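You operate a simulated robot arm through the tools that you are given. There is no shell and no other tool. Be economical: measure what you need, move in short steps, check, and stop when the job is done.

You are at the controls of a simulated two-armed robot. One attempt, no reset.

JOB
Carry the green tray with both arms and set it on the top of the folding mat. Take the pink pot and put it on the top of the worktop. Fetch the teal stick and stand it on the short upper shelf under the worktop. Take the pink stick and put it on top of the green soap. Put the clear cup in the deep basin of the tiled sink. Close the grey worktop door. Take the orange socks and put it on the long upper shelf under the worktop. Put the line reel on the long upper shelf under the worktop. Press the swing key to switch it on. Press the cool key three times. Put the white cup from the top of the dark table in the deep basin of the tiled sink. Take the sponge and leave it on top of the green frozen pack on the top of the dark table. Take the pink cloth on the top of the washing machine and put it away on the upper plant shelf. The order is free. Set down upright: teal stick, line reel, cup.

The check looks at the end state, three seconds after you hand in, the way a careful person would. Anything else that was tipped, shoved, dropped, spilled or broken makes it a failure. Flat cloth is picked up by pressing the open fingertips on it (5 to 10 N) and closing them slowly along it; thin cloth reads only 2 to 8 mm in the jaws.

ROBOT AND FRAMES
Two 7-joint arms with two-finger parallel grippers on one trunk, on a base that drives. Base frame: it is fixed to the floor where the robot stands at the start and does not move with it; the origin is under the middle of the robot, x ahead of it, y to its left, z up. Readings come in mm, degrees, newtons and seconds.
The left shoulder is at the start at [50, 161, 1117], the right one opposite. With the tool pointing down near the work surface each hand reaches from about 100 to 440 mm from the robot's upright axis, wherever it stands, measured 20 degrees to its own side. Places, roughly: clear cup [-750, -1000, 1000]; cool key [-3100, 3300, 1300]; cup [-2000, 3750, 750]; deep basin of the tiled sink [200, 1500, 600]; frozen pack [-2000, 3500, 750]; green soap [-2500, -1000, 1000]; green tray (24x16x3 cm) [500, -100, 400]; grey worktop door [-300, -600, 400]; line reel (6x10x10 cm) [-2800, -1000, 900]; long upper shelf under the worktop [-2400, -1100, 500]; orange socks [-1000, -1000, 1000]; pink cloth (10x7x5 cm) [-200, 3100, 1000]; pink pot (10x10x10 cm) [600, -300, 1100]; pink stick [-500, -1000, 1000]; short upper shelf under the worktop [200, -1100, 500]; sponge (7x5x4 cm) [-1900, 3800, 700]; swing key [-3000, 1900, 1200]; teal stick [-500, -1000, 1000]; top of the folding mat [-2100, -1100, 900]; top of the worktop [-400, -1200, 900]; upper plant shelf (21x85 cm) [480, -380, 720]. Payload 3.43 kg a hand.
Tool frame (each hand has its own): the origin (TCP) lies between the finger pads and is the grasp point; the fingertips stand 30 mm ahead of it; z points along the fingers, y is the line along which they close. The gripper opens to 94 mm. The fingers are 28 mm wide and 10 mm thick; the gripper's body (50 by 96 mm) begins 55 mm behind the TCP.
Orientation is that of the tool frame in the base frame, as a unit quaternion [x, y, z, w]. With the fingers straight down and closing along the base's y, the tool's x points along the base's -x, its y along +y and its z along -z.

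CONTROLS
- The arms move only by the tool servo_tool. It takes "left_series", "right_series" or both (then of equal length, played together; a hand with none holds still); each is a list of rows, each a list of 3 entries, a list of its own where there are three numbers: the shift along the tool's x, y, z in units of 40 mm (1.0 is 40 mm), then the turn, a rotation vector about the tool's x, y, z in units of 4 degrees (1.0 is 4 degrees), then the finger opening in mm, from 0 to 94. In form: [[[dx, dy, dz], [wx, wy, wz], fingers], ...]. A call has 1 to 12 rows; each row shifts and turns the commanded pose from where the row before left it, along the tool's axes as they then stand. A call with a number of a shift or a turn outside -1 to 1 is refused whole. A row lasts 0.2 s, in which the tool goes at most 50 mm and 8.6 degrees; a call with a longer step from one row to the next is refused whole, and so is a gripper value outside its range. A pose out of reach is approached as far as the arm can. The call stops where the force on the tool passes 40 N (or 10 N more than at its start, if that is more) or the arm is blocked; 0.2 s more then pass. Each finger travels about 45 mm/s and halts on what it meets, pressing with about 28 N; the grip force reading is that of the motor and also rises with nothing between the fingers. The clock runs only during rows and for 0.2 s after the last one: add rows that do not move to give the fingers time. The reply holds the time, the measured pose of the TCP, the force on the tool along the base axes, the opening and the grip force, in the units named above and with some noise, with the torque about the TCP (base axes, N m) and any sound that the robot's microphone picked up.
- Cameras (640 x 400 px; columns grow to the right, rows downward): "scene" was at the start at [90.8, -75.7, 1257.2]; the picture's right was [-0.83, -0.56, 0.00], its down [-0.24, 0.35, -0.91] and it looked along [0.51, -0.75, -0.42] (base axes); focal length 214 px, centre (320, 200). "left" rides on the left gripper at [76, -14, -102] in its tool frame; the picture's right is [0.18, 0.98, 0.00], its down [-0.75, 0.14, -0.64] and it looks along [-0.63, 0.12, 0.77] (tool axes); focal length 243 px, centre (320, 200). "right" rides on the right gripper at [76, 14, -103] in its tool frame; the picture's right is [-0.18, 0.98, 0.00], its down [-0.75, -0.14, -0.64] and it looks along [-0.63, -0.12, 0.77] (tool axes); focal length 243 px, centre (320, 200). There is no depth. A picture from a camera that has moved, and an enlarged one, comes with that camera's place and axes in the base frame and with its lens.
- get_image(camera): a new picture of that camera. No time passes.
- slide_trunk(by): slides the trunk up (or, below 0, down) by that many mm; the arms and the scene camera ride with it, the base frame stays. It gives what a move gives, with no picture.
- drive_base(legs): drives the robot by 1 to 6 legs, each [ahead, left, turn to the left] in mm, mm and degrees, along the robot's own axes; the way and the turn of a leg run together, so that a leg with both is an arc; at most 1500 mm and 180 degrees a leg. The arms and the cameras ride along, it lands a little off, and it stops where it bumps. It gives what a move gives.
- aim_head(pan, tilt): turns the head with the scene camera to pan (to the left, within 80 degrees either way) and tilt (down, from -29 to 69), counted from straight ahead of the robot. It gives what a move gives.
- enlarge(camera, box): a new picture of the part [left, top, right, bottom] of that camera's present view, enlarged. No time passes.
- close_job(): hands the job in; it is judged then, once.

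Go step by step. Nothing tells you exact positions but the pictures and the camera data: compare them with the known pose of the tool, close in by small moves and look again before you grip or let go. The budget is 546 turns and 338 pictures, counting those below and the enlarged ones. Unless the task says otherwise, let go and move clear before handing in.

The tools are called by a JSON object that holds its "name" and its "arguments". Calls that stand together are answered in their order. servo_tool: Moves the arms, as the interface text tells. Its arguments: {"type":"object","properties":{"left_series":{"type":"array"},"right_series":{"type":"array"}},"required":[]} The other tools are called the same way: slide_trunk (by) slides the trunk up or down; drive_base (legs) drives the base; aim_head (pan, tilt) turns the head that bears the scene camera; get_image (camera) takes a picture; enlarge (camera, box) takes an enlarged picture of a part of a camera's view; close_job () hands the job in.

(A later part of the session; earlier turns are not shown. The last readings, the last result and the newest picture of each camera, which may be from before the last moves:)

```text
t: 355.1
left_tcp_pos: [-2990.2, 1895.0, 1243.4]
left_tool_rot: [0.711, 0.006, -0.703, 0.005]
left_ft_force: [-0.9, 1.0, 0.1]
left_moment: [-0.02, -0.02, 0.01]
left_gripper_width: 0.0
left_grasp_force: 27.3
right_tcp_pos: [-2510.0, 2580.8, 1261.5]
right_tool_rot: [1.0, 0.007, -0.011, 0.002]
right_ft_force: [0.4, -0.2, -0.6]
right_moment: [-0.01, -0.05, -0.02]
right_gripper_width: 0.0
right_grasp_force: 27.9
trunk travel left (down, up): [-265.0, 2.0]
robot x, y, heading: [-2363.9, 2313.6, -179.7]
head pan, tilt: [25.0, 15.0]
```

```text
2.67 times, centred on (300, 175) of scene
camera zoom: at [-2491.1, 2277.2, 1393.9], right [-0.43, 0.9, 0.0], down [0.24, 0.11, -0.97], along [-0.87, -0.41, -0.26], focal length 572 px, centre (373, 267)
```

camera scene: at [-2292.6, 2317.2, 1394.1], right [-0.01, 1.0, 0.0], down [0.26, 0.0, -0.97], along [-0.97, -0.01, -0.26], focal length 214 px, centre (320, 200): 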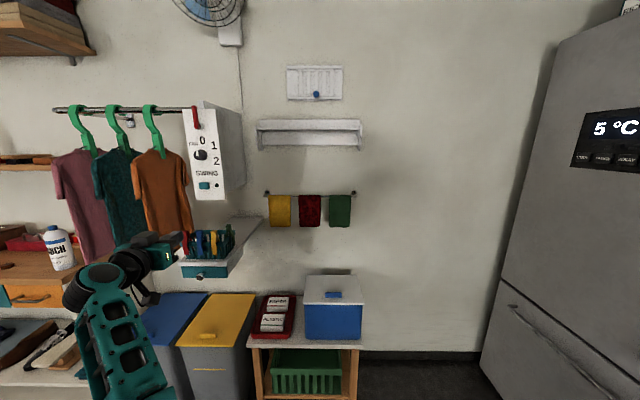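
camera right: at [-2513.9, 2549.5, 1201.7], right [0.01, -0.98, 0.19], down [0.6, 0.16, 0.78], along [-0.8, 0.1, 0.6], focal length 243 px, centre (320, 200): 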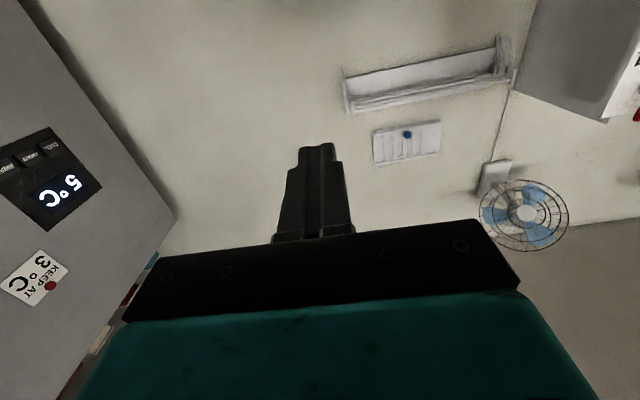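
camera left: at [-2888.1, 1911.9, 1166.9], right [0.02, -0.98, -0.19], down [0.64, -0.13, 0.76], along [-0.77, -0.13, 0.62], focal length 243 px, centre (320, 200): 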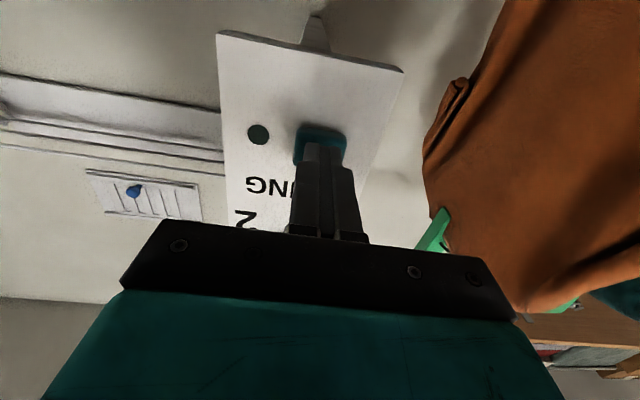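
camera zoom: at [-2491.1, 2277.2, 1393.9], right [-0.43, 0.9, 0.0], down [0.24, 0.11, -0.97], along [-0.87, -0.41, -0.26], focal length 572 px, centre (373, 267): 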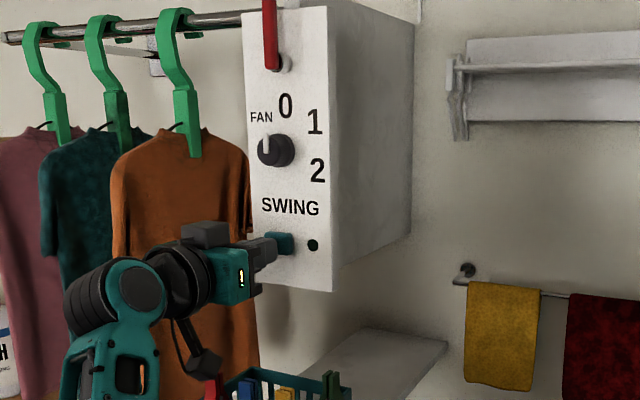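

{"name": "servo_tool", "arguments": {"left_series": [[[0, 0, 0.25], [0, 0, 0], 0], [[0, 0, 0], [0, 0, 0], 0]]}}

{"name": "servo_tool", "arguments": {"left_series": [[[0, 0, 0.15], [0, 0, 0], 0], [[0, 0, 0], [0, 0, 0], 0]]}}

{"name": "servo_tool", "arguments": {"left_series": [[[0, 0, 0.1], [0, 0, 0], 0], [[0, 0, 0], [0, 0, 0], 0]]}}

```text
t: 355.7
left_tcp_pos: [-2999.8, 1895.7, 1243.5]
left_tool_rot: [0.711, 0.005, -0.704, 0.004]
left_ft_force: [-0.4, -0.2, 0.9]
left_moment: [-0.05, -0.01, -0.01]
left_gripper_width: 0.0
left_grasp_force: 28.3
right_tcp_pos: [-2509.5, 2579.8, 1261.6]
right_tool_rot: [1.0, 0.008, -0.012, 0.002]
right_ft_force: [-0.2, 0.4, 0.6]
right_moment: [0.03, 0.01, -0.01]
right_gripper_width: 0.0
right_grasp_force: 27.9
trunk travel left (down, up): [-265.0, 2.0]
robot x, y, heading: [-2366.6, 2316.8, -179.8]
head pan, tilt: [25.0, 15.0]
```

```text
t: 356.3
left_tcp_pos: [-3004.6, 1895.3, 1243.8]
left_tool_rot: [0.71, 0.006, -0.704, 0.005]
left_ft_force: [3.5, 1.1, -1.0]
left_moment: [0.06, 0.03, -0.02]
left_gripper_width: 0.0
left_grasp_force: 27.9
right_tcp_pos: [-2508.7, 2579.9, 1261.8]
right_tool_rot: [1.0, 0.008, -0.012, 0.002]
right_ft_force: [0.5, -0.3, 0.7]
right_moment: [-0.04, 0.0, -0.01]
right_gripper_width: 0.2
right_grasp_force: 28.3
trunk travel left (down, up): [-265.0, 2.0]
robot x, y, heading: [-2362.1, 2318.1, -179.6]
head pan, tilt: [25.0, 15.0]
heard: click
```

```text
t: 356.9
left_tcp_pos: [-3007.7, 1895.7, 1243.8]
left_tool_rot: [0.71, 0.006, -0.704, 0.006]
left_ft_force: [17.4, 3.0, -6.7]
left_moment: [-0.05, -0.06, -0.08]
left_gripper_width: 0.1
left_grasp_force: 28.0
right_tcp_pos: [-2507.8, 2580.5, 1261.9]
right_tool_rot: [1.0, 0.008, -0.013, 0.002]
right_ft_force: [-0.3, 0.1, -0.4]
right_moment: [-0.01, -0.02, 0.01]
right_gripper_width: 0.1
right_grasp_force: 28.0
trunk travel left (down, up): [-265.0, 2.0]
robot x, y, heading: [-2363.0, 2318.4, -179.7]
head pan, tilt: [25.0, 15.0]
```

Click heard at 3.5 N once. Retract straight and check the indicator.

{"name": "servo_tool", "arguments": {"left_series": [[[0, 0, -0.5], [0, 0, 0], 0], [[0, 0, -0.9], [0, 0, 0], 0], [[0, 0, -0.9], [0, 0, 0], 0], [[0, 0, 0], [0, 0, 0], 0]]}}

{"name": "enlarge", "arguments": {"camera": "scene", "box": [180, 100, 420, 250]}}

```text
t: 357.9
left_tcp_pos: [-2916.9, 1898.4, 1245.1]
left_tool_rot: [0.711, 0.005, -0.703, 0.004]
left_ft_force: [-0.9, -0.4, 0.9]
left_moment: [0.0, -0.01, 0.04]
left_gripper_width: 0.0
left_grasp_force: 28.2
right_tcp_pos: [-2510.7, 2579.6, 1261.4]
right_tool_rot: [1.0, 0.008, -0.012, 0.002]
right_ft_force: [-0.5, -0.4, 0.7]
right_moment: [0.02, 0.03, 0.0]
right_gripper_width: 0.0
right_grasp_force: 28.1
trunk travel left (down, up): [-265.0, 2.0]
robot x, y, heading: [-2364.7, 2319.0, -179.6]
head pan, tilt: [25.0, 15.0]
```

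```text
2.67 times, centred on (300, 175) of scene
camera zoom: at [-2490.1, 2277.3, 1394.0], right [-0.43, 0.9, 0.0], down [0.23, 0.11, -0.97], along [-0.87, -0.41, -0.26], focal length 572 px, centre (373, 267)
```

zoom: 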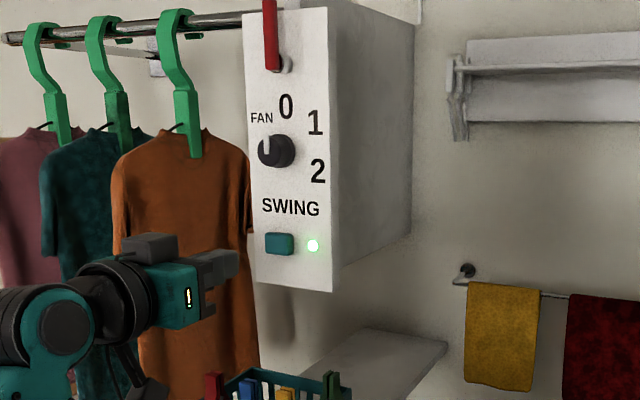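

Swing is on (LED lit). Now strafe toward the fridge and point the right hand forward for the cool key.

{"name": "servo_tool", "arguments": {"left_series": [[[0, 0, -0.9], [0, 0, 0], 0], [[0, 0, -0.9], [0, 0, 0], 0], [[0, 0, -0.9], [0, 0, 0], 0], [[0, 0, 0], [0, 0, 0], 0]]}}

{"name": "drive_base", "arguments": {"legs": [[0, -680, 0]]}}

{"name": "servo_tool", "arguments": {"right_series": [[[-0.5, 0, 0], [0, -1, 0], 0], [[-0.6, 0, 0], [0, -1, 0], 0], [[-0.6, 0, 0], [0, -1, 0], 0], [[-0.6, 0, 0], [0, -1, 0], 0], [[-0.6, 0, 0], [0, -1, 0], 0], [[-0.6, 0, 0], [0, -1, 0], 0], [[-0.6, 0, 0], [0, -1, 0], 0], [[-0.6, 0, 0], [0, -1, 0], 0], [[-0.5, 0, 0.2], [0, -1, 0], 0], [[-0.5, 0, 0.2], [0, -1, 0], 0], [[-0.4, 0, 0.3], [0, -1, 0], 0], [[-0.4, 0, 0.3], [0, -1, 0], 0]]}}

{"name": "servo_tool", "arguments": {"right_series": [[[0, 0, 0.3], [0, -1, 0], 0], [[0, 0, 0.3], [0, -1, 0], 0], [[0, 0, 0.3], [0, -1, 0], 0], [[0, 0, 0.3], [0, -1, 0], 0], [[0, 0, 0.3], [0, -1, 0], 0], [[0, 0, 0.2], [0, -1, 0], 0], [[0, 0, 0.2], [0, -1, 0], 0], [[0, 0, 0.2], [0, -1, 0], 0], [[0, 0, 0.2], [0, -1, 0], 0], [[0, 0, 0], [0, -1, 0], 0], [[0, 0, 0], [0, -0.5, 0], 0]]}}

{"name": "aim_head", "arguments": {"pan": -20, "tilt": 15}}

{"name": "get_image", "arguments": {"camera": "scene"}}

```text
t: 358.9
left_tcp_pos: [-2808.5, 1898.5, 1244.3]
left_tool_rot: [0.711, 0.006, -0.703, 0.005]
left_ft_force: [0.5, -0.3, 0.0]
left_moment: [0.0, -0.02, -0.05]
left_gripper_width: 0.0
left_grasp_force: 28.2
right_tcp_pos: [-2509.8, 2580.0, 1262.5]
right_tool_rot: [1.0, 0.008, -0.012, 0.003]
right_ft_force: [0.5, -0.5, -0.5]
right_moment: [0.0, 0.02, 0.01]
right_gripper_width: 0.0
right_grasp_force: 27.9
trunk travel left (down, up): [-265.0, 2.0]
robot x, y, heading: [-2362.2, 2318.5, -179.3]
head pan, tilt: [25.0, 15.0]
```

```text
t: 361.8
left_tcp_pos: [-2810.3, 2392.8, 1233.7]
left_tool_rot: [0.711, 0.018, -0.703, -0.002]
left_ft_force: [-0.5, -0.1, 0.4]
left_moment: [0.0, -0.01, -0.01]
left_gripper_width: 0.1
left_grasp_force: 27.9
right_tcp_pos: [-2515.7, 3077.2, 1271.3]
right_tool_rot: [1.0, 0.006, -0.01, -0.003]
right_ft_force: [0.2, 0.4, 0.3]
right_moment: [-0.02, 0.01, 0.0]
right_gripper_width: 0.0
right_grasp_force: 28.1
trunk travel left (down, up): [-265.0, 2.0]
robot x, y, heading: [-2369.6, 2838.7, -179.3]
head pan, tilt: [25.0, 15.0]
stopped in leg 1: the robot was blocked; the commanded pose is now the measured one
```

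```text
t: 364.4
left_tcp_pos: [-2807.0, 2415.2, 1241.9]
left_tool_rot: [0.71, 0.01, -0.704, 0.003]
left_ft_force: [-0.1, 0.0, 0.6]
left_moment: [0.03, -0.04, -0.04]
left_gripper_width: 0.0
left_grasp_force: 28.6
right_tcp_pos: [-2771.6, 3095.8, 1334.4]
right_tool_rot: [0.908, 0.002, -0.42, 0.009]
right_ft_force: [0.4, 0.4, 0.5]
right_moment: [-0.02, -0.03, 0.01]
right_gripper_width: 0.0
right_grasp_force: 28.1
trunk travel left (down, up): [-265.0, 2.0]
robot x, y, heading: [-2364.8, 2841.3, -179.4]
head pan, tilt: [25.0, 15.0]
```

```text
t: 366.8
left_tcp_pos: [-2807.4, 2400.7, 1234.5]
left_tool_rot: [0.71, 0.017, -0.704, -0.002]
left_ft_force: [-0.3, -0.5, 0.4]
left_moment: [-0.05, -0.02, -0.01]
left_gripper_width: 0.0
left_grasp_force: 27.7
right_tcp_pos: [-2852.7, 3080.5, 1296.6]
right_tool_rot: [0.709, 0.004, -0.705, 0.001]
right_ft_force: [0.0, -0.8, -1.0]
right_moment: [-0.01, 0.0, 0.02]
right_gripper_width: 0.0
right_grasp_force: 28.0
trunk travel left (down, up): [-265.0, 2.0]
robot x, y, heading: [-2369.1, 2842.6, -179.5]
head pan, tilt: [25.0, 15.0]
```

```text
t: 367.9
left_tcp_pos: [-2806.4, 2400.4, 1236.2]
left_tool_rot: [0.709, 0.016, -0.705, -0.002]
left_ft_force: [0.5, 0.6, -0.6]
left_moment: [-0.01, 0.0, 0.0]
left_gripper_width: 0.0
left_grasp_force: 28.4
right_tcp_pos: [-2851.7, 3081.6, 1296.1]
right_tool_rot: [0.71, 0.005, -0.704, 0.003]
right_ft_force: [0.2, 1.2, 0.4]
right_moment: [0.02, 0.0, 0.01]
right_gripper_width: 0.1
right_grasp_force: 28.4
trunk travel left (down, up): [-265.0, 2.0]
robot x, y, heading: [-2367.6, 2844.9, -179.5]
head pan, tilt: [-20.0, 15.0]
```

```text
175 pictures are left
camera scene: at [-2492.1, 2849.1, 1395.0], right [0.33, 0.94, 0.02], down [0.24, -0.06, -0.97], along [-0.91, 0.33, -0.25], focal length 214 px, centre (320, 200)
```

scene: 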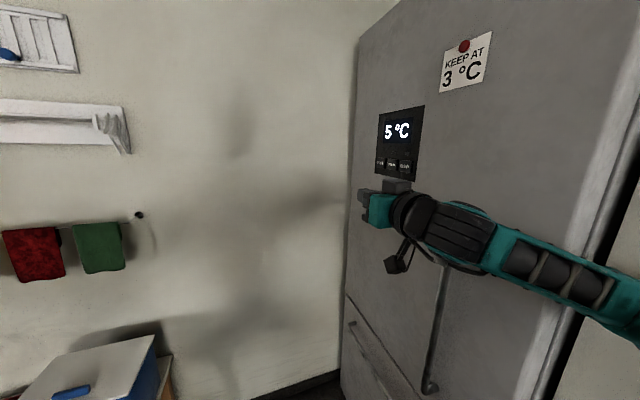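

The fridge actually faces −y (plane y≈3350), with a wall corner near (-2385,3375) that blocked me. I back away, turn to face +y, and use the left hand.

{"name": "drive_base", "arguments": {"legs": [[0, 345, 0], [0, 0, -90], [0, 330, 0]]}}

{"name": "aim_head", "arguments": {"pan": 25, "tilt": 15}}

{"name": "get_image", "arguments": {"camera": "scene"}}

{"name": "get_image", "arguments": {"camera": "left"}}

```text
t: 375.9
left_tcp_pos: [-3118.4, 2933.1, 1243.3]
left_tool_rot: [0.508, -0.497, -0.502, -0.493]
left_ft_force: [-0.1, -0.4, -0.2]
left_moment: [0.03, -0.01, 0.0]
left_gripper_width: 0.0
left_grasp_force: 27.9
right_tcp_pos: [-2435.9, 2977.5, 1289.3]
right_tool_rot: [-0.5, 0.506, 0.505, 0.489]
right_ft_force: [-0.5, 0.6, -0.4]
right_moment: [-0.02, 0.02, -0.01]
right_gripper_width: 0.0
right_grasp_force: 27.9
trunk travel left (down, up): [-265.0, 2.0]
robot x, y, heading: [-2696.5, 2492.0, 90.5]
head pan, tilt: [-20.0, 15.0]
```

```text
t: 377.0
left_tcp_pos: [-3117.0, 2932.8, 1243.4]
left_tool_rot: [0.508, -0.497, -0.502, -0.493]
left_ft_force: [-0.4, -0.5, 0.3]
left_moment: [0.0, 0.0, 0.02]
left_gripper_width: 0.0
left_grasp_force: 28.0
right_tcp_pos: [-2435.8, 2977.6, 1287.6]
right_tool_rot: [-0.5, 0.506, 0.505, 0.489]
right_ft_force: [-0.2, -0.1, -0.9]
right_moment: [-0.01, -0.01, 0.04]
right_gripper_width: 0.0
right_grasp_force: 27.8
trunk travel left (down, up): [-265.0, 2.0]
robot x, y, heading: [-2697.1, 2489.8, 90.2]
head pan, tilt: [25.0, 15.0]
```

```text
174 pictures are left
camera scene: at [-2738.4, 2614.5, 1394.1], right [0.9, 0.43, 0.0], down [0.11, -0.23, -0.97], along [-0.42, 0.87, -0.26], focal length 214 px, centre (320, 200)
```

scene: 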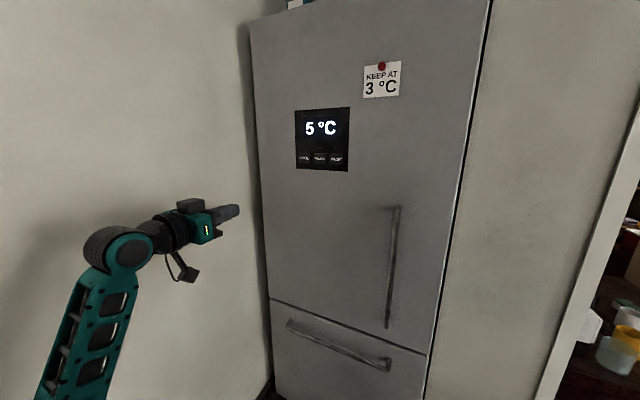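

```text
173 pictures are left
camera left: at [-3101.8, 2829.8, 1168.3], right [-0.98, -0.02, -0.19], down [-0.13, -0.64, 0.76], along [-0.13, 0.77, 0.62], focal length 243 px, centre (320, 200)
```

left: 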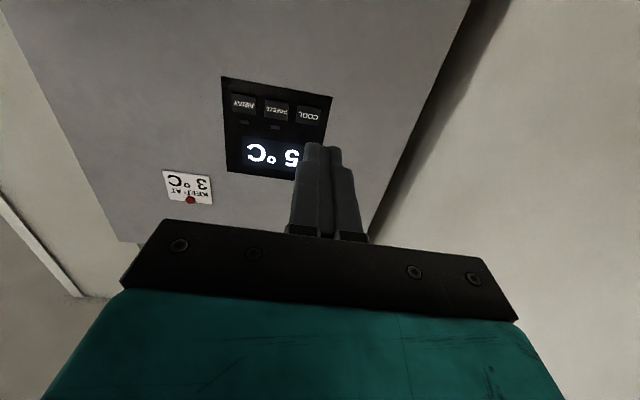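

COOL key triangulates to (-3117,3267,1332). Retract the right hand, raise the left to key height and drive closer.

{"name": "servo_tool", "arguments": {"left_series": [[[-0.8, 0, 0], [0, 0, 0], 0], [[-0.8, 0, 0], [0, 0, 0], 0], [[-0.6, 0, 0], [0, 0, 0], 0], [[0, 0, 0], [0, 0, 0], 0]], "right_series": [[[0, 0, -0.9], [0, 0, 0], 0], [[0, 0, -0.9], [0, 0, 0], 0], [[0, 0, -0.9], [0, 0, 0], 0], [[0, 0, -0.9], [0, 0, 0], 0]]}}

{"name": "drive_base", "arguments": {"legs": [[215, 0, 0]]}}

{"name": "get_image", "arguments": {"camera": "left"}}

{"name": "get_image", "arguments": {"camera": "scene"}}

```text
t: 378.0
left_tcp_pos: [-3118.0, 2934.2, 1332.0]
left_tool_rot: [0.508, -0.497, -0.502, -0.493]
left_ft_force: [0.5, 0.3, 0.8]
left_moment: [-0.01, 0.01, 0.01]
left_gripper_width: 0.0
left_grasp_force: 28.1
right_tcp_pos: [-2409.3, 2924.2, 1326.6]
right_tool_rot: [-0.5, 0.505, 0.505, 0.489]
right_ft_force: [-0.2, -0.2, 0.2]
right_moment: [0.0, 0.02, 0.01]
right_gripper_width: 0.2
right_grasp_force: 27.9
right hand out of reach, approached as far as the arm can: row 1, 2, 3, 4
trunk travel left (down, up): [-265.0, 2.0]
robot x, y, heading: [-2696.7, 2488.7, 90.6]
head pan, tilt: [25.0, 15.0]
```

```text
t: 379.6
left_tcp_pos: [-3120.2, 3150.6, 1332.3]
left_tool_rot: [0.508, -0.498, -0.502, -0.493]
left_ft_force: [0.1, 0.4, -0.8]
left_moment: [0.01, -0.04, 0.0]
left_gripper_width: 0.0
left_grasp_force: 28.2
right_tcp_pos: [-2412.1, 3141.0, 1327.0]
right_tool_rot: [-0.5, 0.506, 0.505, 0.489]
right_ft_force: [-0.3, 0.2, -1.2]
right_moment: [0.0, -0.01, 0.04]
right_gripper_width: 0.2
right_grasp_force: 28.5
trunk travel left (down, up): [-265.0, 2.0]
robot x, y, heading: [-2696.5, 2704.9, 90.6]
head pan, tilt: [25.0, 15.0]
```

```text
172 pictures are left
camera left: at [-3105.2, 3046.4, 1255.8], right [-0.98, -0.02, -0.19], down [-0.13, -0.64, 0.76], along [-0.13, 0.77, 0.62], focal length 243 px, centre (320, 200)
```

left: 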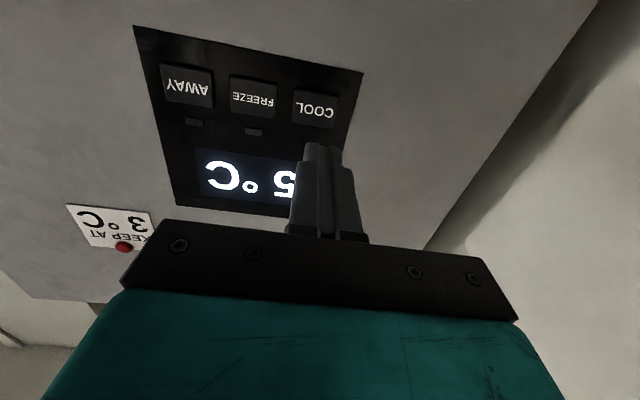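

```text
171 pictures are left
camera scene: at [-2740.5, 2829.6, 1393.9], right [0.9, 0.43, 0.0], down [0.11, -0.23, -0.97], along [-0.42, 0.87, -0.26], focal length 214 px, centre (320, 200)
```

scene: 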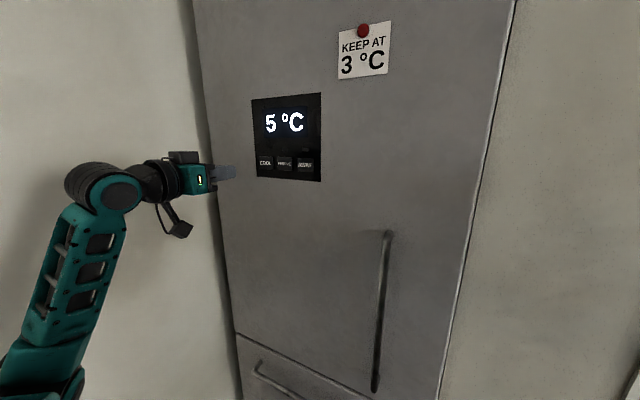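

{"name": "drive_base", "arguments": {"legs": [[68, 0, 0]]}}

{"name": "servo_tool", "arguments": {"left_series": [[[-0.15, -0.05, 0], [0, 0, 0], 0], [[0, 0, 0], [0, 0, 0], 0]]}}

{"name": "get_image", "arguments": {"camera": "left"}}

{"name": "enlarge", "arguments": {"camera": "scene", "box": [100, 60, 340, 210]}}

```text
t: 380.6
left_tcp_pos: [-3120.7, 3217.9, 1332.0]
left_tool_rot: [0.508, -0.497, -0.502, -0.493]
left_ft_force: [-0.1, -0.2, 0.1]
left_moment: [-0.02, -0.04, 0.01]
left_gripper_width: 0.1
left_grasp_force: 27.9
right_tcp_pos: [-2413.1, 3209.6, 1326.8]
right_tool_rot: [-0.501, 0.506, 0.505, 0.489]
right_ft_force: [0.3, 1.4, -0.4]
right_moment: [0.04, -0.03, -0.01]
right_gripper_width: 0.0
right_grasp_force: 28.0
trunk travel left (down, up): [-265.0, 2.0]
robot x, y, heading: [-2701.8, 2770.3, 91.0]
head pan, tilt: [25.0, 15.0]
```

```text
t: 381.2
left_tcp_pos: [-3118.8, 3217.1, 1337.2]
left_tool_rot: [0.509, -0.496, -0.503, -0.492]
left_ft_force: [-0.4, 0.4, -0.6]
left_moment: [-0.02, 0.01, 0.0]
left_gripper_width: 0.0
left_grasp_force: 28.2
right_tcp_pos: [-2412.3, 3209.2, 1326.5]
right_tool_rot: [-0.5, 0.505, 0.505, 0.489]
right_ft_force: [-0.3, -0.1, 0.4]
right_moment: [-0.01, 0.03, 0.0]
right_gripper_width: 0.0
right_grasp_force: 27.7
trunk travel left (down, up): [-265.0, 2.0]
robot x, y, heading: [-2696.2, 2774.3, 90.6]
head pan, tilt: [25.0, 15.0]
```

```text
170 pictures are left
camera left: at [-3103.6, 3114.4, 1262.0], right [-0.98, -0.02, -0.19], down [-0.13, -0.64, 0.76], along [-0.13, 0.77, 0.62], focal length 243 px, centre (320, 200)
```

left: 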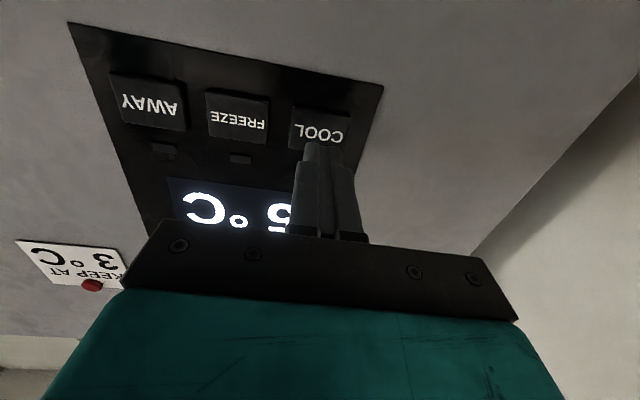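

```text
2.67 times, centred on (220, 135) of scene
camera zoom: at [-2741.1, 2897.2, 1394.1], right [0.9, 0.43, 0.0], down [0.11, -0.23, -0.97], along [-0.42, 0.87, -0.26], focal length 572 px, centre (587, 373)
```

zoom: 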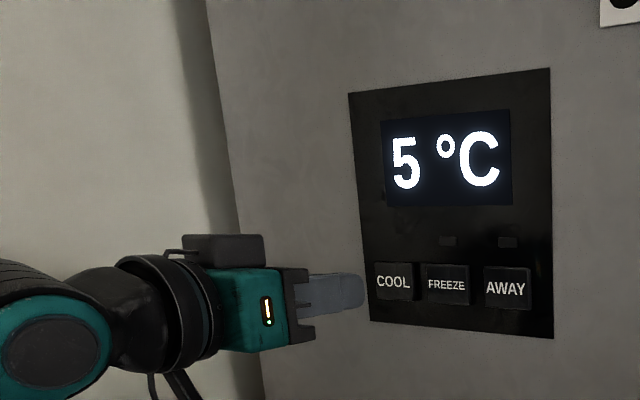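

{"name": "servo_tool", "arguments": {"left_series": [[[0.1, 0, 0.5], [0, 0, 0], 0], [[0, 0, 0], [0, 0, 0], 0]]}}

{"name": "servo_tool", "arguments": {"left_series": [[[0, 0, 0.15], [0, 0, 0], 0], [[0, 0, 0], [0, 0, 0], 0]]}}

{"name": "servo_tool", "arguments": {"left_series": [[[0, 0, 0.12], [0, 0, 0], 0], [[0, 0, 0], [0, 0, 0], 0]]}}

```text
t: 381.9
left_tcp_pos: [-3120.2, 3237.3, 1333.9]
left_tool_rot: [0.508, -0.498, -0.501, -0.493]
left_ft_force: [-0.4, 0.5, -0.4]
left_moment: [0.02, 0.0, 0.0]
left_gripper_width: 0.0
left_grasp_force: 28.1
right_tcp_pos: [-2411.4, 3207.0, 1327.5]
right_tool_rot: [-0.5, 0.505, 0.504, 0.49]
right_ft_force: [-0.5, -0.4, 0.3]
right_moment: [0.01, -0.02, 0.0]
right_gripper_width: 0.2
right_grasp_force: 28.3
trunk travel left (down, up): [-265.0, 2.0]
robot x, y, heading: [-2700.4, 2771.5, 90.2]
head pan, tilt: [25.0, 15.0]
```

```text
t: 382.4
left_tcp_pos: [-3120.5, 3243.7, 1333.5]
left_tool_rot: [0.507, -0.498, -0.501, -0.493]
left_ft_force: [0.0, -0.2, 0.7]
left_moment: [-0.03, -0.03, -0.02]
left_gripper_width: 0.1
left_grasp_force: 28.1
right_tcp_pos: [-2413.1, 3207.6, 1328.3]
right_tool_rot: [-0.5, 0.506, 0.505, 0.489]
right_ft_force: [-0.4, -1.2, 0.0]
right_moment: [0.03, -0.02, 0.01]
right_gripper_width: 0.1
right_grasp_force: 27.6
trunk travel left (down, up): [-265.0, 2.0]
robot x, y, heading: [-2702.7, 2770.2, 90.5]
head pan, tilt: [25.0, 15.0]
```

```text
t: 383.1
left_tcp_pos: [-3121.0, 3249.1, 1332.3]
left_tool_rot: [0.507, -0.498, -0.501, -0.494]
left_ft_force: [0.0, -0.3, 0.2]
left_moment: [0.04, 0.02, 0.0]
left_gripper_width: 0.0
left_grasp_force: 28.1
right_tcp_pos: [-2412.0, 3208.8, 1326.2]
right_tool_rot: [-0.5, 0.506, 0.504, 0.49]
right_ft_force: [0.6, -0.3, 0.7]
right_moment: [0.0, -0.01, 0.0]
right_gripper_width: 0.0
right_grasp_force: 28.6
trunk travel left (down, up): [-265.0, 2.0]
robot x, y, heading: [-2698.9, 2772.1, 90.4]
head pan, tilt: [25.0, 15.0]
```

{"name": "servo_tool", "arguments": {"left_series": [[[0, 0, 0.12], [0, 0, 0], 0], [[0, 0, 0], [0, 0, 0], 0]]}}

{"name": "servo_tool", "arguments": {"left_series": [[[0, 0, 0.1], [0, 0, 0], 0], [[0, 0, 0], [0, 0, 0], 0]]}}

{"name": "servo_tool", "arguments": {"left_series": [[[0, 0, 0.1], [0, 0, 0], 0], [[0, 0, 0], [0, 0, 0], 0]]}}

{"name": "enlarge", "arguments": {"camera": "scene", "box": [100, 60, 340, 210]}}

```text
t: 383.6
left_tcp_pos: [-3121.3, 3253.6, 1334.4]
left_tool_rot: [0.508, -0.497, -0.502, -0.493]
left_ft_force: [-0.1, -0.5, -0.4]
left_moment: [-0.02, 0.0, -0.03]
left_gripper_width: 0.1
left_grasp_force: 28.1
right_tcp_pos: [-2412.8, 3208.4, 1327.2]
right_tool_rot: [-0.5, 0.506, 0.504, 0.49]
right_ft_force: [0.7, -1.2, -0.3]
right_moment: [-0.01, -0.01, -0.01]
right_gripper_width: 0.0
right_grasp_force: 28.2
trunk travel left (down, up): [-265.0, 2.0]
robot x, y, heading: [-2700.8, 2773.9, 90.5]
head pan, tilt: [25.0, 15.0]
```

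```text
t: 384.2
left_tcp_pos: [-3121.3, 3257.2, 1333.5]
left_tool_rot: [0.508, -0.497, -0.502, -0.493]
left_ft_force: [-0.6, -1.5, -0.4]
left_moment: [0.02, 0.0, 0.01]
left_gripper_width: 0.0
left_grasp_force: 28.3
right_tcp_pos: [-2412.5, 3208.7, 1328.0]
right_tool_rot: [-0.501, 0.505, 0.505, 0.489]
right_ft_force: [0.4, 0.5, 0.5]
right_moment: [0.01, 0.0, -0.01]
right_gripper_width: 0.2
right_grasp_force: 28.1
trunk travel left (down, up): [-265.0, 2.0]
robot x, y, heading: [-2699.0, 2774.3, 90.5]
head pan, tilt: [25.0, 15.0]
```

```text
t: 384.9
left_tcp_pos: [-3120.2, 3261.1, 1333.3]
left_tool_rot: [0.508, -0.497, -0.502, -0.493]
left_ft_force: [-0.7, -1.3, -1.0]
left_moment: [0.0, 0.01, 0.0]
left_gripper_width: 0.0
left_grasp_force: 27.9
right_tcp_pos: [-2413.4, 3208.7, 1327.6]
right_tool_rot: [-0.5, 0.506, 0.505, 0.489]
right_ft_force: [-0.5, 0.0, -0.1]
right_moment: [0.03, 0.0, 0.04]
right_gripper_width: 0.0
right_grasp_force: 28.3
trunk travel left (down, up): [-265.0, 2.0]
robot x, y, heading: [-2699.0, 2774.3, 90.6]
head pan, tilt: [25.0, 15.0]
```

```text
2.67 times, centred on (220, 135) of scene
camera zoom: at [-2741.1, 2897.1, 1394.1], right [0.9, 0.43, 0.0], down [0.11, -0.23, -0.97], along [-0.42, 0.87, -0.26], focal length 572 px, centre (587, 373)
```

zoom: 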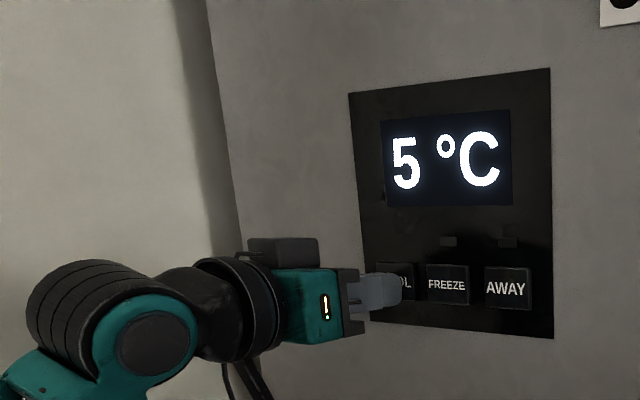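

{"name": "servo_tool", "arguments": {"left_series": [[[0, 0, 0.1], [0, 0, 0], 0], [[0, 0, 0], [0, 0, 0], 0]]}}

{"name": "servo_tool", "arguments": {"left_series": [[[0, 0, 0.1], [0, 0, 0], 0], [[0, 0, 0], [0, 0, 0], 0]]}}

```text
t: 385.4
left_tcp_pos: [-3121.0, 3263.9, 1335.0]
left_tool_rot: [0.507, -0.497, -0.503, -0.493]
left_ft_force: [-0.1, -8.2, -2.9]
left_moment: [-0.01, 0.03, -0.02]
left_gripper_width: 0.0
left_grasp_force: 27.7
right_tcp_pos: [-2413.4, 3207.5, 1328.3]
right_tool_rot: [-0.5, 0.505, 0.506, 0.489]
right_ft_force: [0.7, -0.2, 0.0]
right_moment: [-0.01, 0.01, -0.04]
right_gripper_width: 0.0
right_grasp_force: 28.3
trunk travel left (down, up): [-265.0, 2.0]
robot x, y, heading: [-2701.6, 2771.0, 90.4]
head pan, tilt: [25.0, 15.0]
heard: click
```

```text
t: 386.1
left_tcp_pos: [-3120.4, 3265.9, 1334.4]
left_tool_rot: [0.508, -0.496, -0.503, -0.493]
left_ft_force: [1.5, -20.7, -11.1]
left_moment: [-0.19, 0.04, -0.11]
left_gripper_width: 0.1
left_grasp_force: 27.7
right_tcp_pos: [-2412.6, 3205.6, 1329.1]
right_tool_rot: [-0.499, 0.505, 0.505, 0.49]
right_ft_force: [0.4, 0.2, -1.8]
right_moment: [-0.03, 0.0, 0.0]
right_gripper_width: 0.0
right_grasp_force: 27.8
trunk travel left (down, up): [-265.0, 2.0]
robot x, y, heading: [-2700.3, 2771.4, 90.5]
head pan, tilt: [25.0, 15.0]
```

First press clicked. Retract and check display.

{"name": "servo_tool", "arguments": {"left_series": [[[0, 0, -0.5], [0, 0, 0], 0], [[0, 0, 0], [0, 0, 0], 0]]}}

{"name": "enlarge", "arguments": {"camera": "scene", "box": [100, 60, 340, 210]}}

```text
t: 386.6
left_tcp_pos: [-3120.9, 3249.3, 1335.7]
left_tool_rot: [0.508, -0.497, -0.502, -0.493]
left_ft_force: [-0.1, -0.3, -0.7]
left_moment: [0.0, 0.0, 0.02]
left_gripper_width: 0.2
left_grasp_force: 28.2
right_tcp_pos: [-2411.9, 3208.7, 1327.1]
right_tool_rot: [-0.5, 0.506, 0.504, 0.489]
right_ft_force: [-0.2, -0.2, 0.9]
right_moment: [0.01, -0.04, 0.02]
right_gripper_width: 0.0
right_grasp_force: 27.9
trunk travel left (down, up): [-265.0, 2.0]
robot x, y, heading: [-2699.1, 2772.4, 90.7]
head pan, tilt: [25.0, 15.0]
```

```text
2.67 times, centred on (220, 135) of scene
camera zoom: at [-2741.0, 2897.8, 1394.1], right [0.9, 0.43, 0.0], down [0.11, -0.23, -0.97], along [-0.42, 0.87, -0.26], focal length 572 px, centre (587, 373)
```

zoom: 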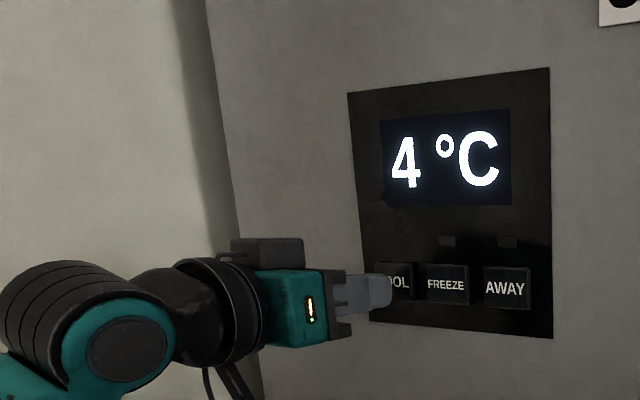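

Display went to 4 °C. Second press.

{"name": "servo_tool", "arguments": {"left_series": [[[0, 0, 0.35], [0, 0, 0], 0], [[0, 0, 0.1], [0, 0, 0], 0], [[0, 0, 0], [0, 0, 0], 0], [[0, 0, -0.45], [0, 0, 0], 0], [[0, 0, 0], [0, 0, 0], 0], [[0, 0, 0], [0, 0, 0], 0]]}}

{"name": "enlarge", "arguments": {"camera": "scene", "box": [100, 60, 340, 210]}}

```text
t: 388.1
left_tcp_pos: [-3119.9, 3249.0, 1334.0]
left_tool_rot: [0.507, -0.497, -0.503, -0.493]
left_ft_force: [0.6, 0.1, 0.7]
left_moment: [0.01, -0.01, 0.01]
left_gripper_width: 0.1
left_grasp_force: 27.7
right_tcp_pos: [-2412.8, 3208.5, 1328.8]
right_tool_rot: [-0.5, 0.506, 0.505, 0.489]
right_ft_force: [1.2, 0.0, -0.5]
right_moment: [-0.01, -0.03, -0.01]
right_gripper_width: 0.0
right_grasp_force: 27.6
trunk travel left (down, up): [-265.0, 2.0]
robot x, y, heading: [-2699.0, 2771.2, 90.5]
head pan, tilt: [25.0, 15.0]
heard: click
```

```text
2.67 times, centred on (220, 135) of scene
camera zoom: at [-2741.1, 2897.2, 1394.1], right [0.9, 0.43, 0.0], down [0.11, -0.23, -0.97], along [-0.42, 0.87, -0.26], focal length 572 px, centre (587, 373)
```

zoom: 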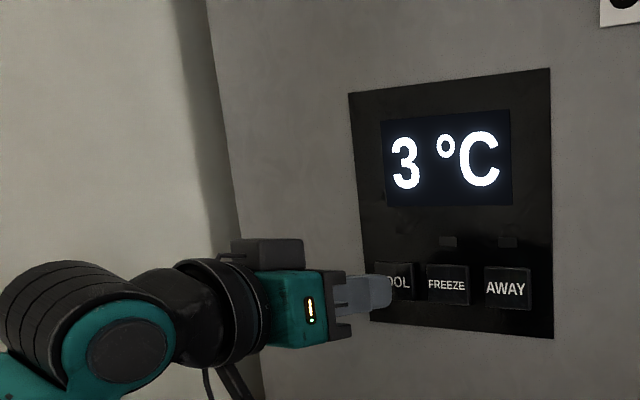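

Third press, as the job asks.

{"name": "servo_tool", "arguments": {"left_series": [[[0, 0, 0.35], [0, 0, 0], 0], [[0, 0, 0.1], [0, 0, 0], 0], [[0, 0, 0], [0, 0, 0], 0], [[0, 0, -0.6], [0, 0, 0], 0], [[0, 0, 0], [0, 0, 0], 0], [[0, 0, 0], [0, 0, 0], 0]]}}

{"name": "drive_base", "arguments": {"legs": [[-250, 0, 0]]}}

{"name": "aim_head", "arguments": {"pan": 0, "tilt": 20}}

{"name": "get_image", "arguments": {"camera": "scene"}}

```text
t: 389.4
left_tcp_pos: [-3120.5, 3243.5, 1333.4]
left_tool_rot: [0.508, -0.497, -0.502, -0.493]
left_ft_force: [-0.1, -0.1, 1.5]
left_moment: [0.01, -0.04, 0.0]
left_gripper_width: 0.1
left_grasp_force: 27.9
right_tcp_pos: [-2412.3, 3207.2, 1328.2]
right_tool_rot: [-0.5, 0.505, 0.505, 0.489]
right_ft_force: [0.1, 0.0, 0.4]
right_moment: [-0.02, 0.02, 0.03]
right_gripper_width: 0.0
right_grasp_force: 28.4
trunk travel left (down, up): [-265.0, 2.0]
robot x, y, heading: [-2701.2, 2771.5, 90.4]
head pan, tilt: [25.0, 15.0]
heard: click
```

```text
t: 391.3
left_tcp_pos: [-3119.7, 2993.1, 1333.7]
left_tool_rot: [0.508, -0.496, -0.503, -0.493]
left_ft_force: [0.6, -0.2, -0.1]
left_moment: [0.0, 0.02, -0.01]
left_gripper_width: 0.1
left_grasp_force: 27.7
right_tcp_pos: [-2411.1, 2959.2, 1327.7]
right_tool_rot: [-0.5, 0.506, 0.505, 0.49]
right_ft_force: [-0.2, -1.3, 0.2]
right_moment: [0.01, 0.0, -0.01]
right_gripper_width: 0.0
right_grasp_force: 27.8
trunk travel left (down, up): [-265.0, 2.0]
robot x, y, heading: [-2699.0, 2525.7, 90.6]
head pan, tilt: [25.0, 15.0]
```

```text
t: 392.2
left_tcp_pos: [-3117.7, 2993.4, 1332.2]
left_tool_rot: [0.509, -0.496, -0.503, -0.492]
left_ft_force: [-0.4, -0.5, -0.9]
left_moment: [-0.03, -0.01, -0.04]
left_gripper_width: 0.0
left_grasp_force: 27.4
right_tcp_pos: [-2410.3, 2959.3, 1327.1]
right_tool_rot: [-0.501, 0.505, 0.506, 0.488]
right_ft_force: [0.6, 0.0, 0.8]
right_moment: [0.0, 0.0, -0.02]
right_gripper_width: 0.0
right_grasp_force: 27.4
trunk travel left (down, up): [-265.0, 2.0]
robot x, y, heading: [-2699.7, 2521.7, 90.7]
head pan, tilt: [0.0, 20.0]
```

```text
165 pictures are left
camera scene: at [-2699.6, 2656.9, 1385.9], right [1.0, 0.01, 0.0], down [0.0, -0.34, -0.94], along [-0.01, 0.94, -0.34], focal length 214 px, centre (320, 200)
```

scene: 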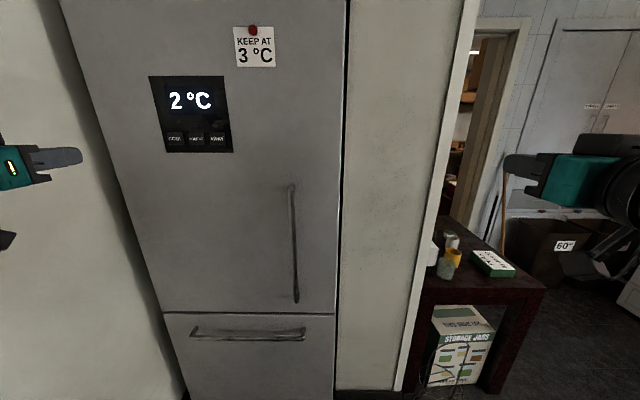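

Display shows 2 °C after three presses. Now the dark table: point both hands down and fold, then drive around to its open side.

{"name": "servo_tool", "arguments": {"right_series": [[[0, 0, -0.3], [0, 1, 0], 40], [[0, 0, -0.3], [0, 1, 0], 60], [[0, 0, -0.3], [0, 1, 0], 60], [[0, 0, -0.3], [0, 1, 0], 60], [[0, 0, -0.4], [0, 1, 0], 60], [[0, 0, -0.4], [0, 1, 0], 60], [[0.2, 0, -0.4], [0, 1, 0], 60], [[0.3, 0, -0.4], [0, 1, 0], 60], [[0.4, 0, -0.4], [0, 1, 0], 60], [[0.4, 0, -0.3], [0, 1, 0], 60], [[0.5, 0, -0.3], [0, 1, 0], 60], [[0.5, 0, -0.2], [0, 1, 0], 60]], "left_series": [[[0, 0, -0.3], [0, 1, 0], 40], [[0, 0, -0.3], [0, 1, 0], 60], [[0, 0, -0.3], [0, 1, 0], 60], [[0, 0, -0.3], [0, 1, 0], 60], [[0, 0, -0.4], [0, 1, 0], 60], [[0, 0, -0.4], [0, 1, 0], 60], [[0.2, 0, -0.4], [0, 1, 0], 60], [[0.3, 0, -0.4], [0, 1, 0], 60], [[0.4, 0, -0.4], [0, 1, 0], 60], [[0.4, 0, -0.3], [0, 1, 0], 60], [[0.5, 0, -0.3], [0, 1, 0], 60], [[0.5, 0, -0.2], [0, 1, 0], 60]]}}

{"name": "servo_tool", "arguments": {"right_series": [[[0.5, 0, -0.2], [0, 1, 0], 60], [[0.6, 0, -0.1], [0, 1, 0], 60], [[0.6, 0, 0], [0, 1, 0], 60], [[0.6, 0, 0], [0, 1, 0], 60], [[0.6, 0, 0], [0, 1, 0], 60], [[0.6, 0, 0], [0, 1, 0], 60], [[0.6, 0, 0], [0, 1, 0], 60], [[0.6, 0, 0], [0, 1, 0], 60], [[0, 0, 0], [0, 1, 0], 60], [[0, 0, 0], [0, 0.5, 0], 60]], "left_series": [[[0.5, 0, -0.2], [0, 1, 0], 60], [[0.6, 0, -0.1], [0, 1, 0], 60], [[0.6, 0, 0], [0, 1, 0], 60], [[0.6, 0, 0], [0, 1, 0], 60], [[0.6, 0, 0], [0, 1, 0], 60], [[0.6, 0, 0], [0, 1, 0], 60], [[0.6, 0, 0], [0, 1, 0], 60], [[0.6, 0, 0], [0, 1, 0], 60], [[0, 0, 0], [0, 1, 0], 60], [[0, 0, 0], [0, 0.5, 0], 60]]}}

{"name": "drive_base", "arguments": {"legs": [[0, -1380, 0], [0, 0, 90]]}}

{"name": "aim_head", "arguments": {"pan": -45, "tilt": 25}}

{"name": "get_image", "arguments": {"camera": "scene"}}

```text
t: 394.8
left_tcp_pos: [-3114.0, 2791.6, 1317.9]
left_tool_rot: [0.668, -0.655, -0.252, -0.248]
left_ft_force: [0.3, -0.5, -0.4]
left_moment: [0.04, -0.01, 0.02]
left_gripper_width: 60.0
left_grasp_force: 0.1
right_tcp_pos: [-2408.7, 2764.4, 1316.7]
right_tool_rot: [0.663, -0.661, -0.258, -0.239]
right_ft_force: [0.8, -0.9, 0.2]
right_moment: [0.02, 0.0, 0.02]
right_gripper_width: 60.0
right_grasp_force: 0.0
right hand out of reach, approached as far as the arm can: row 1
trunk travel left (down, up): [-265.0, 2.0]
robot x, y, heading: [-2694.2, 2524.4, 90.8]
head pan, tilt: [0.0, 20.0]
```

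```text
t: 396.4
left_tcp_pos: [-3102.2, 2673.6, 1188.5]
left_tool_rot: [0.709, -0.694, -0.088, -0.088]
left_ft_force: [0.3, -0.2, -0.1]
left_moment: [-0.03, -0.04, -0.02]
left_gripper_width: 60.1
left_grasp_force: 0.0
left hand out of reach, approached as far as the arm can: row 4, 5, 6, 7, 8
right_tcp_pos: [-2432.4, 2638.1, 1273.1]
right_tool_rot: [0.703, -0.698, -0.105, -0.088]
right_ft_force: [1.8, 5.4, 1.5]
right_moment: [0.01, -0.06, 0.19]
right_gripper_width: 61.3
right_grasp_force: 1.7
right hand out of reach, approached as far as the arm can: row 4, 5, 6, 7, 8
trunk travel left (down, up): [-265.0, 2.0]
robot x, y, heading: [-2695.1, 2523.0, 90.9]
head pan, tilt: [0.0, 20.0]
stopped in row 8 (right hand): the force on the tool passed its limit (the readings are from after the stop); the commanded pose is now the measured one
```

```text
t: 407.1
left_tcp_pos: [-1467.5, 2132.4, 1187.9]
left_tool_rot: [0.992, 0.02, -0.125, 0.001]
left_ft_force: [-0.4, 0.8, -0.7]
left_moment: [-0.01, 0.03, 0.0]
left_gripper_width: 60.2
left_grasp_force: 0.1
right_tcp_pos: [-1446.0, 2803.8, 1273.8]
right_tool_rot: [0.991, 0.011, -0.135, 0.012]
right_ft_force: [-15.4, 1.2, 4.7]
right_moment: [0.19, 0.04, 0.53]
right_gripper_width: 61.0
right_grasp_force: 1.1
trunk travel left (down, up): [-265.0, 2.0]
robot x, y, heading: [-1325.5, 2536.9, -178.4]
head pan, tilt: [0.0, 20.0]
```

```text
t: 408.2
left_tcp_pos: [-1468.2, 2132.4, 1188.7]
left_tool_rot: [0.992, 0.02, -0.125, 0.001]
left_ft_force: [0.1, -0.2, -0.3]
left_moment: [0.03, 0.03, -0.04]
left_gripper_width: 59.9
left_grasp_force: 0.1
right_tcp_pos: [-1446.2, 2804.1, 1274.1]
right_tool_rot: [0.991, 0.012, -0.135, 0.012]
right_ft_force: [-7.9, 1.2, 3.8]
right_moment: [0.11, 0.0, 0.25]
right_gripper_width: 60.8
right_grasp_force: 0.8
trunk travel left (down, up): [-265.0, 2.0]
robot x, y, heading: [-1326.5, 2539.7, -178.4]
head pan, tilt: [-45.0, 25.0]
```

```text
164 pictures are left
camera scene: at [-1434.1, 2603.6, 1377.8], right [0.69, 0.73, 0.0], down [0.31, -0.29, -0.91], along [-0.66, 0.62, -0.42], focal length 214 px, centre (320, 200)
```

scene: 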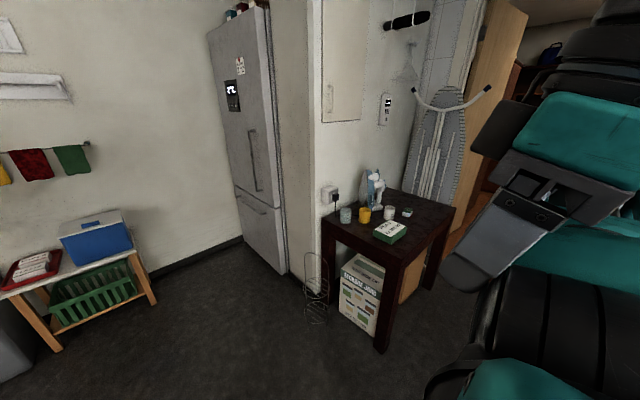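

{"name": "servo_tool", "arguments": {"right_series": [[[-0.7, 0, 0], [0, 0, 0], 60], [[-0.7, 0, 0], [0, 1, 0], 60], [[0, 0, 0], [0, 1, 0], 60], [[0, 0, 0], [0, 1, 0], 60], [[0, 0, 0], [0, 0.8, 0], 60]], "left_series": [[[-0.3, 0, 0], [0, 0, 0], 60], [[-0.3, 0, 0], [0, 1, 0], 60], [[-0.3, 0, 0], [0, 1, 0], 60], [[-0.3, 0, 0], [0, 1, 0], 60], [[0, 0, 0], [0, 0.6, 0], 60]]}}

{"name": "enlarge", "arguments": {"camera": "scene", "box": [310, 150, 470, 270]}}

```text
t: 409.4
left_tcp_pos: [-1534.5, 2153.6, 1181.3]
left_tool_rot: [0.999, 0.015, -0.038, -0.015]
left_ft_force: [0.2, 0.9, -0.4]
left_moment: [0.0, 0.03, 0.05]
left_gripper_width: 60.3
left_grasp_force: 0.1
left hand out of reach, approached as far as the arm can: row 2, 3, 4, 5
right_tcp_pos: [-1497.9, 2803.0, 1288.7]
right_tool_rot: [1.0, 0.013, -0.002, 0.011]
right_ft_force: [0.7, 0.3, 0.1]
right_moment: [0.0, 0.01, 0.03]
right_gripper_width: 60.1
right_grasp_force: 0.0
trunk travel left (down, up): [-265.0, 2.0]
robot x, y, heading: [-1327.4, 2541.5, -178.3]
head pan, tilt: [-45.0, 25.0]
```

```text
3.33 times, centred on (390, 210) of scene
camera zoom: at [-1433.8, 2603.5, 1377.9], right [0.69, 0.73, 0.0], down [0.31, -0.29, -0.91], along [-0.66, 0.62, -0.42], focal length 715 px, centre (87, 167)
```

zoom: 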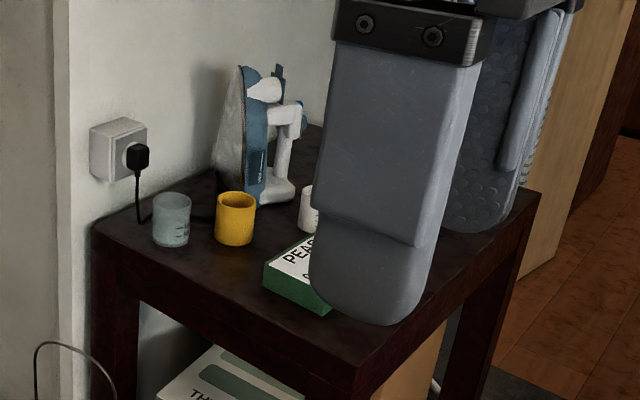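

{"name": "drive_base", "arguments": {"legs": [[0, 0, -1.7], [0, -930, 0]]}}

{"name": "aim_head", "arguments": {"pan": -10, "tilt": 40}}

{"name": "get_image", "arguments": {"camera": "scene"}}

```text
t: 414.6
left_tcp_pos: [-1545.4, 3085.8, 1181.2]
left_tool_rot: [0.999, 0.009, -0.038, -0.014]
left_ft_force: [0.0, 0.1, -0.4]
left_moment: [0.01, 0.0, -0.02]
left_gripper_width: 60.0
left_grasp_force: 0.1
right_tcp_pos: [-1501.5, 3735.2, 1287.3]
right_tool_rot: [1.0, 0.007, -0.003, 0.012]
right_ft_force: [0.4, 0.9, 0.1]
right_moment: [0.0, -0.03, 0.01]
right_gripper_width: 60.1
right_grasp_force: 0.1
trunk travel left (down, up): [-265.0, 2.0]
robot x, y, heading: [-1332.0, 3471.5, -179.6]
head pan, tilt: [-45.0, 25.0]
```

```text
t: 415.6
left_tcp_pos: [-1545.4, 3085.8, 1181.7]
left_tool_rot: [0.999, 0.009, -0.038, -0.016]
left_ft_force: [-0.1, -0.1, 0.0]
left_moment: [0.03, 0.03, 0.0]
left_gripper_width: 60.0
left_grasp_force: 0.1
right_tcp_pos: [-1502.1, 3733.4, 1287.6]
right_tool_rot: [1.0, 0.006, -0.003, 0.011]
right_ft_force: [-0.2, 1.0, -0.1]
right_moment: [0.01, -0.01, 0.02]
right_gripper_width: 60.1
right_grasp_force: 0.0
trunk travel left (down, up): [-265.0, 2.0]
robot x, y, heading: [-1329.9, 3470.8, -178.9]
head pan, tilt: [-10.0, 40.0]
```

```text
162 pictures are left
camera scene: at [-1457.6, 3483.9, 1354.5], right [0.16, 0.99, 0.0], down [0.63, -0.1, -0.77], along [-0.76, 0.12, -0.64], focal length 214 px, centre (320, 200)
```

scene: 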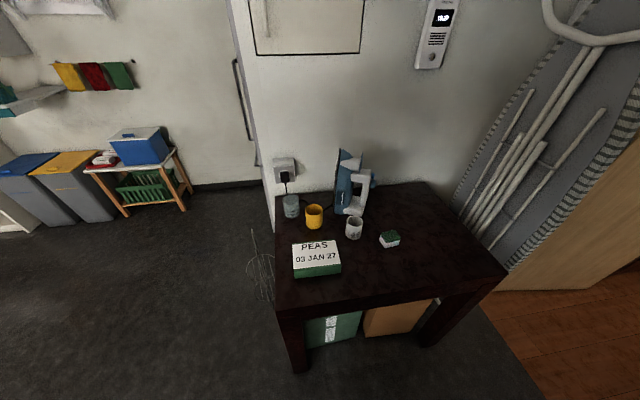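

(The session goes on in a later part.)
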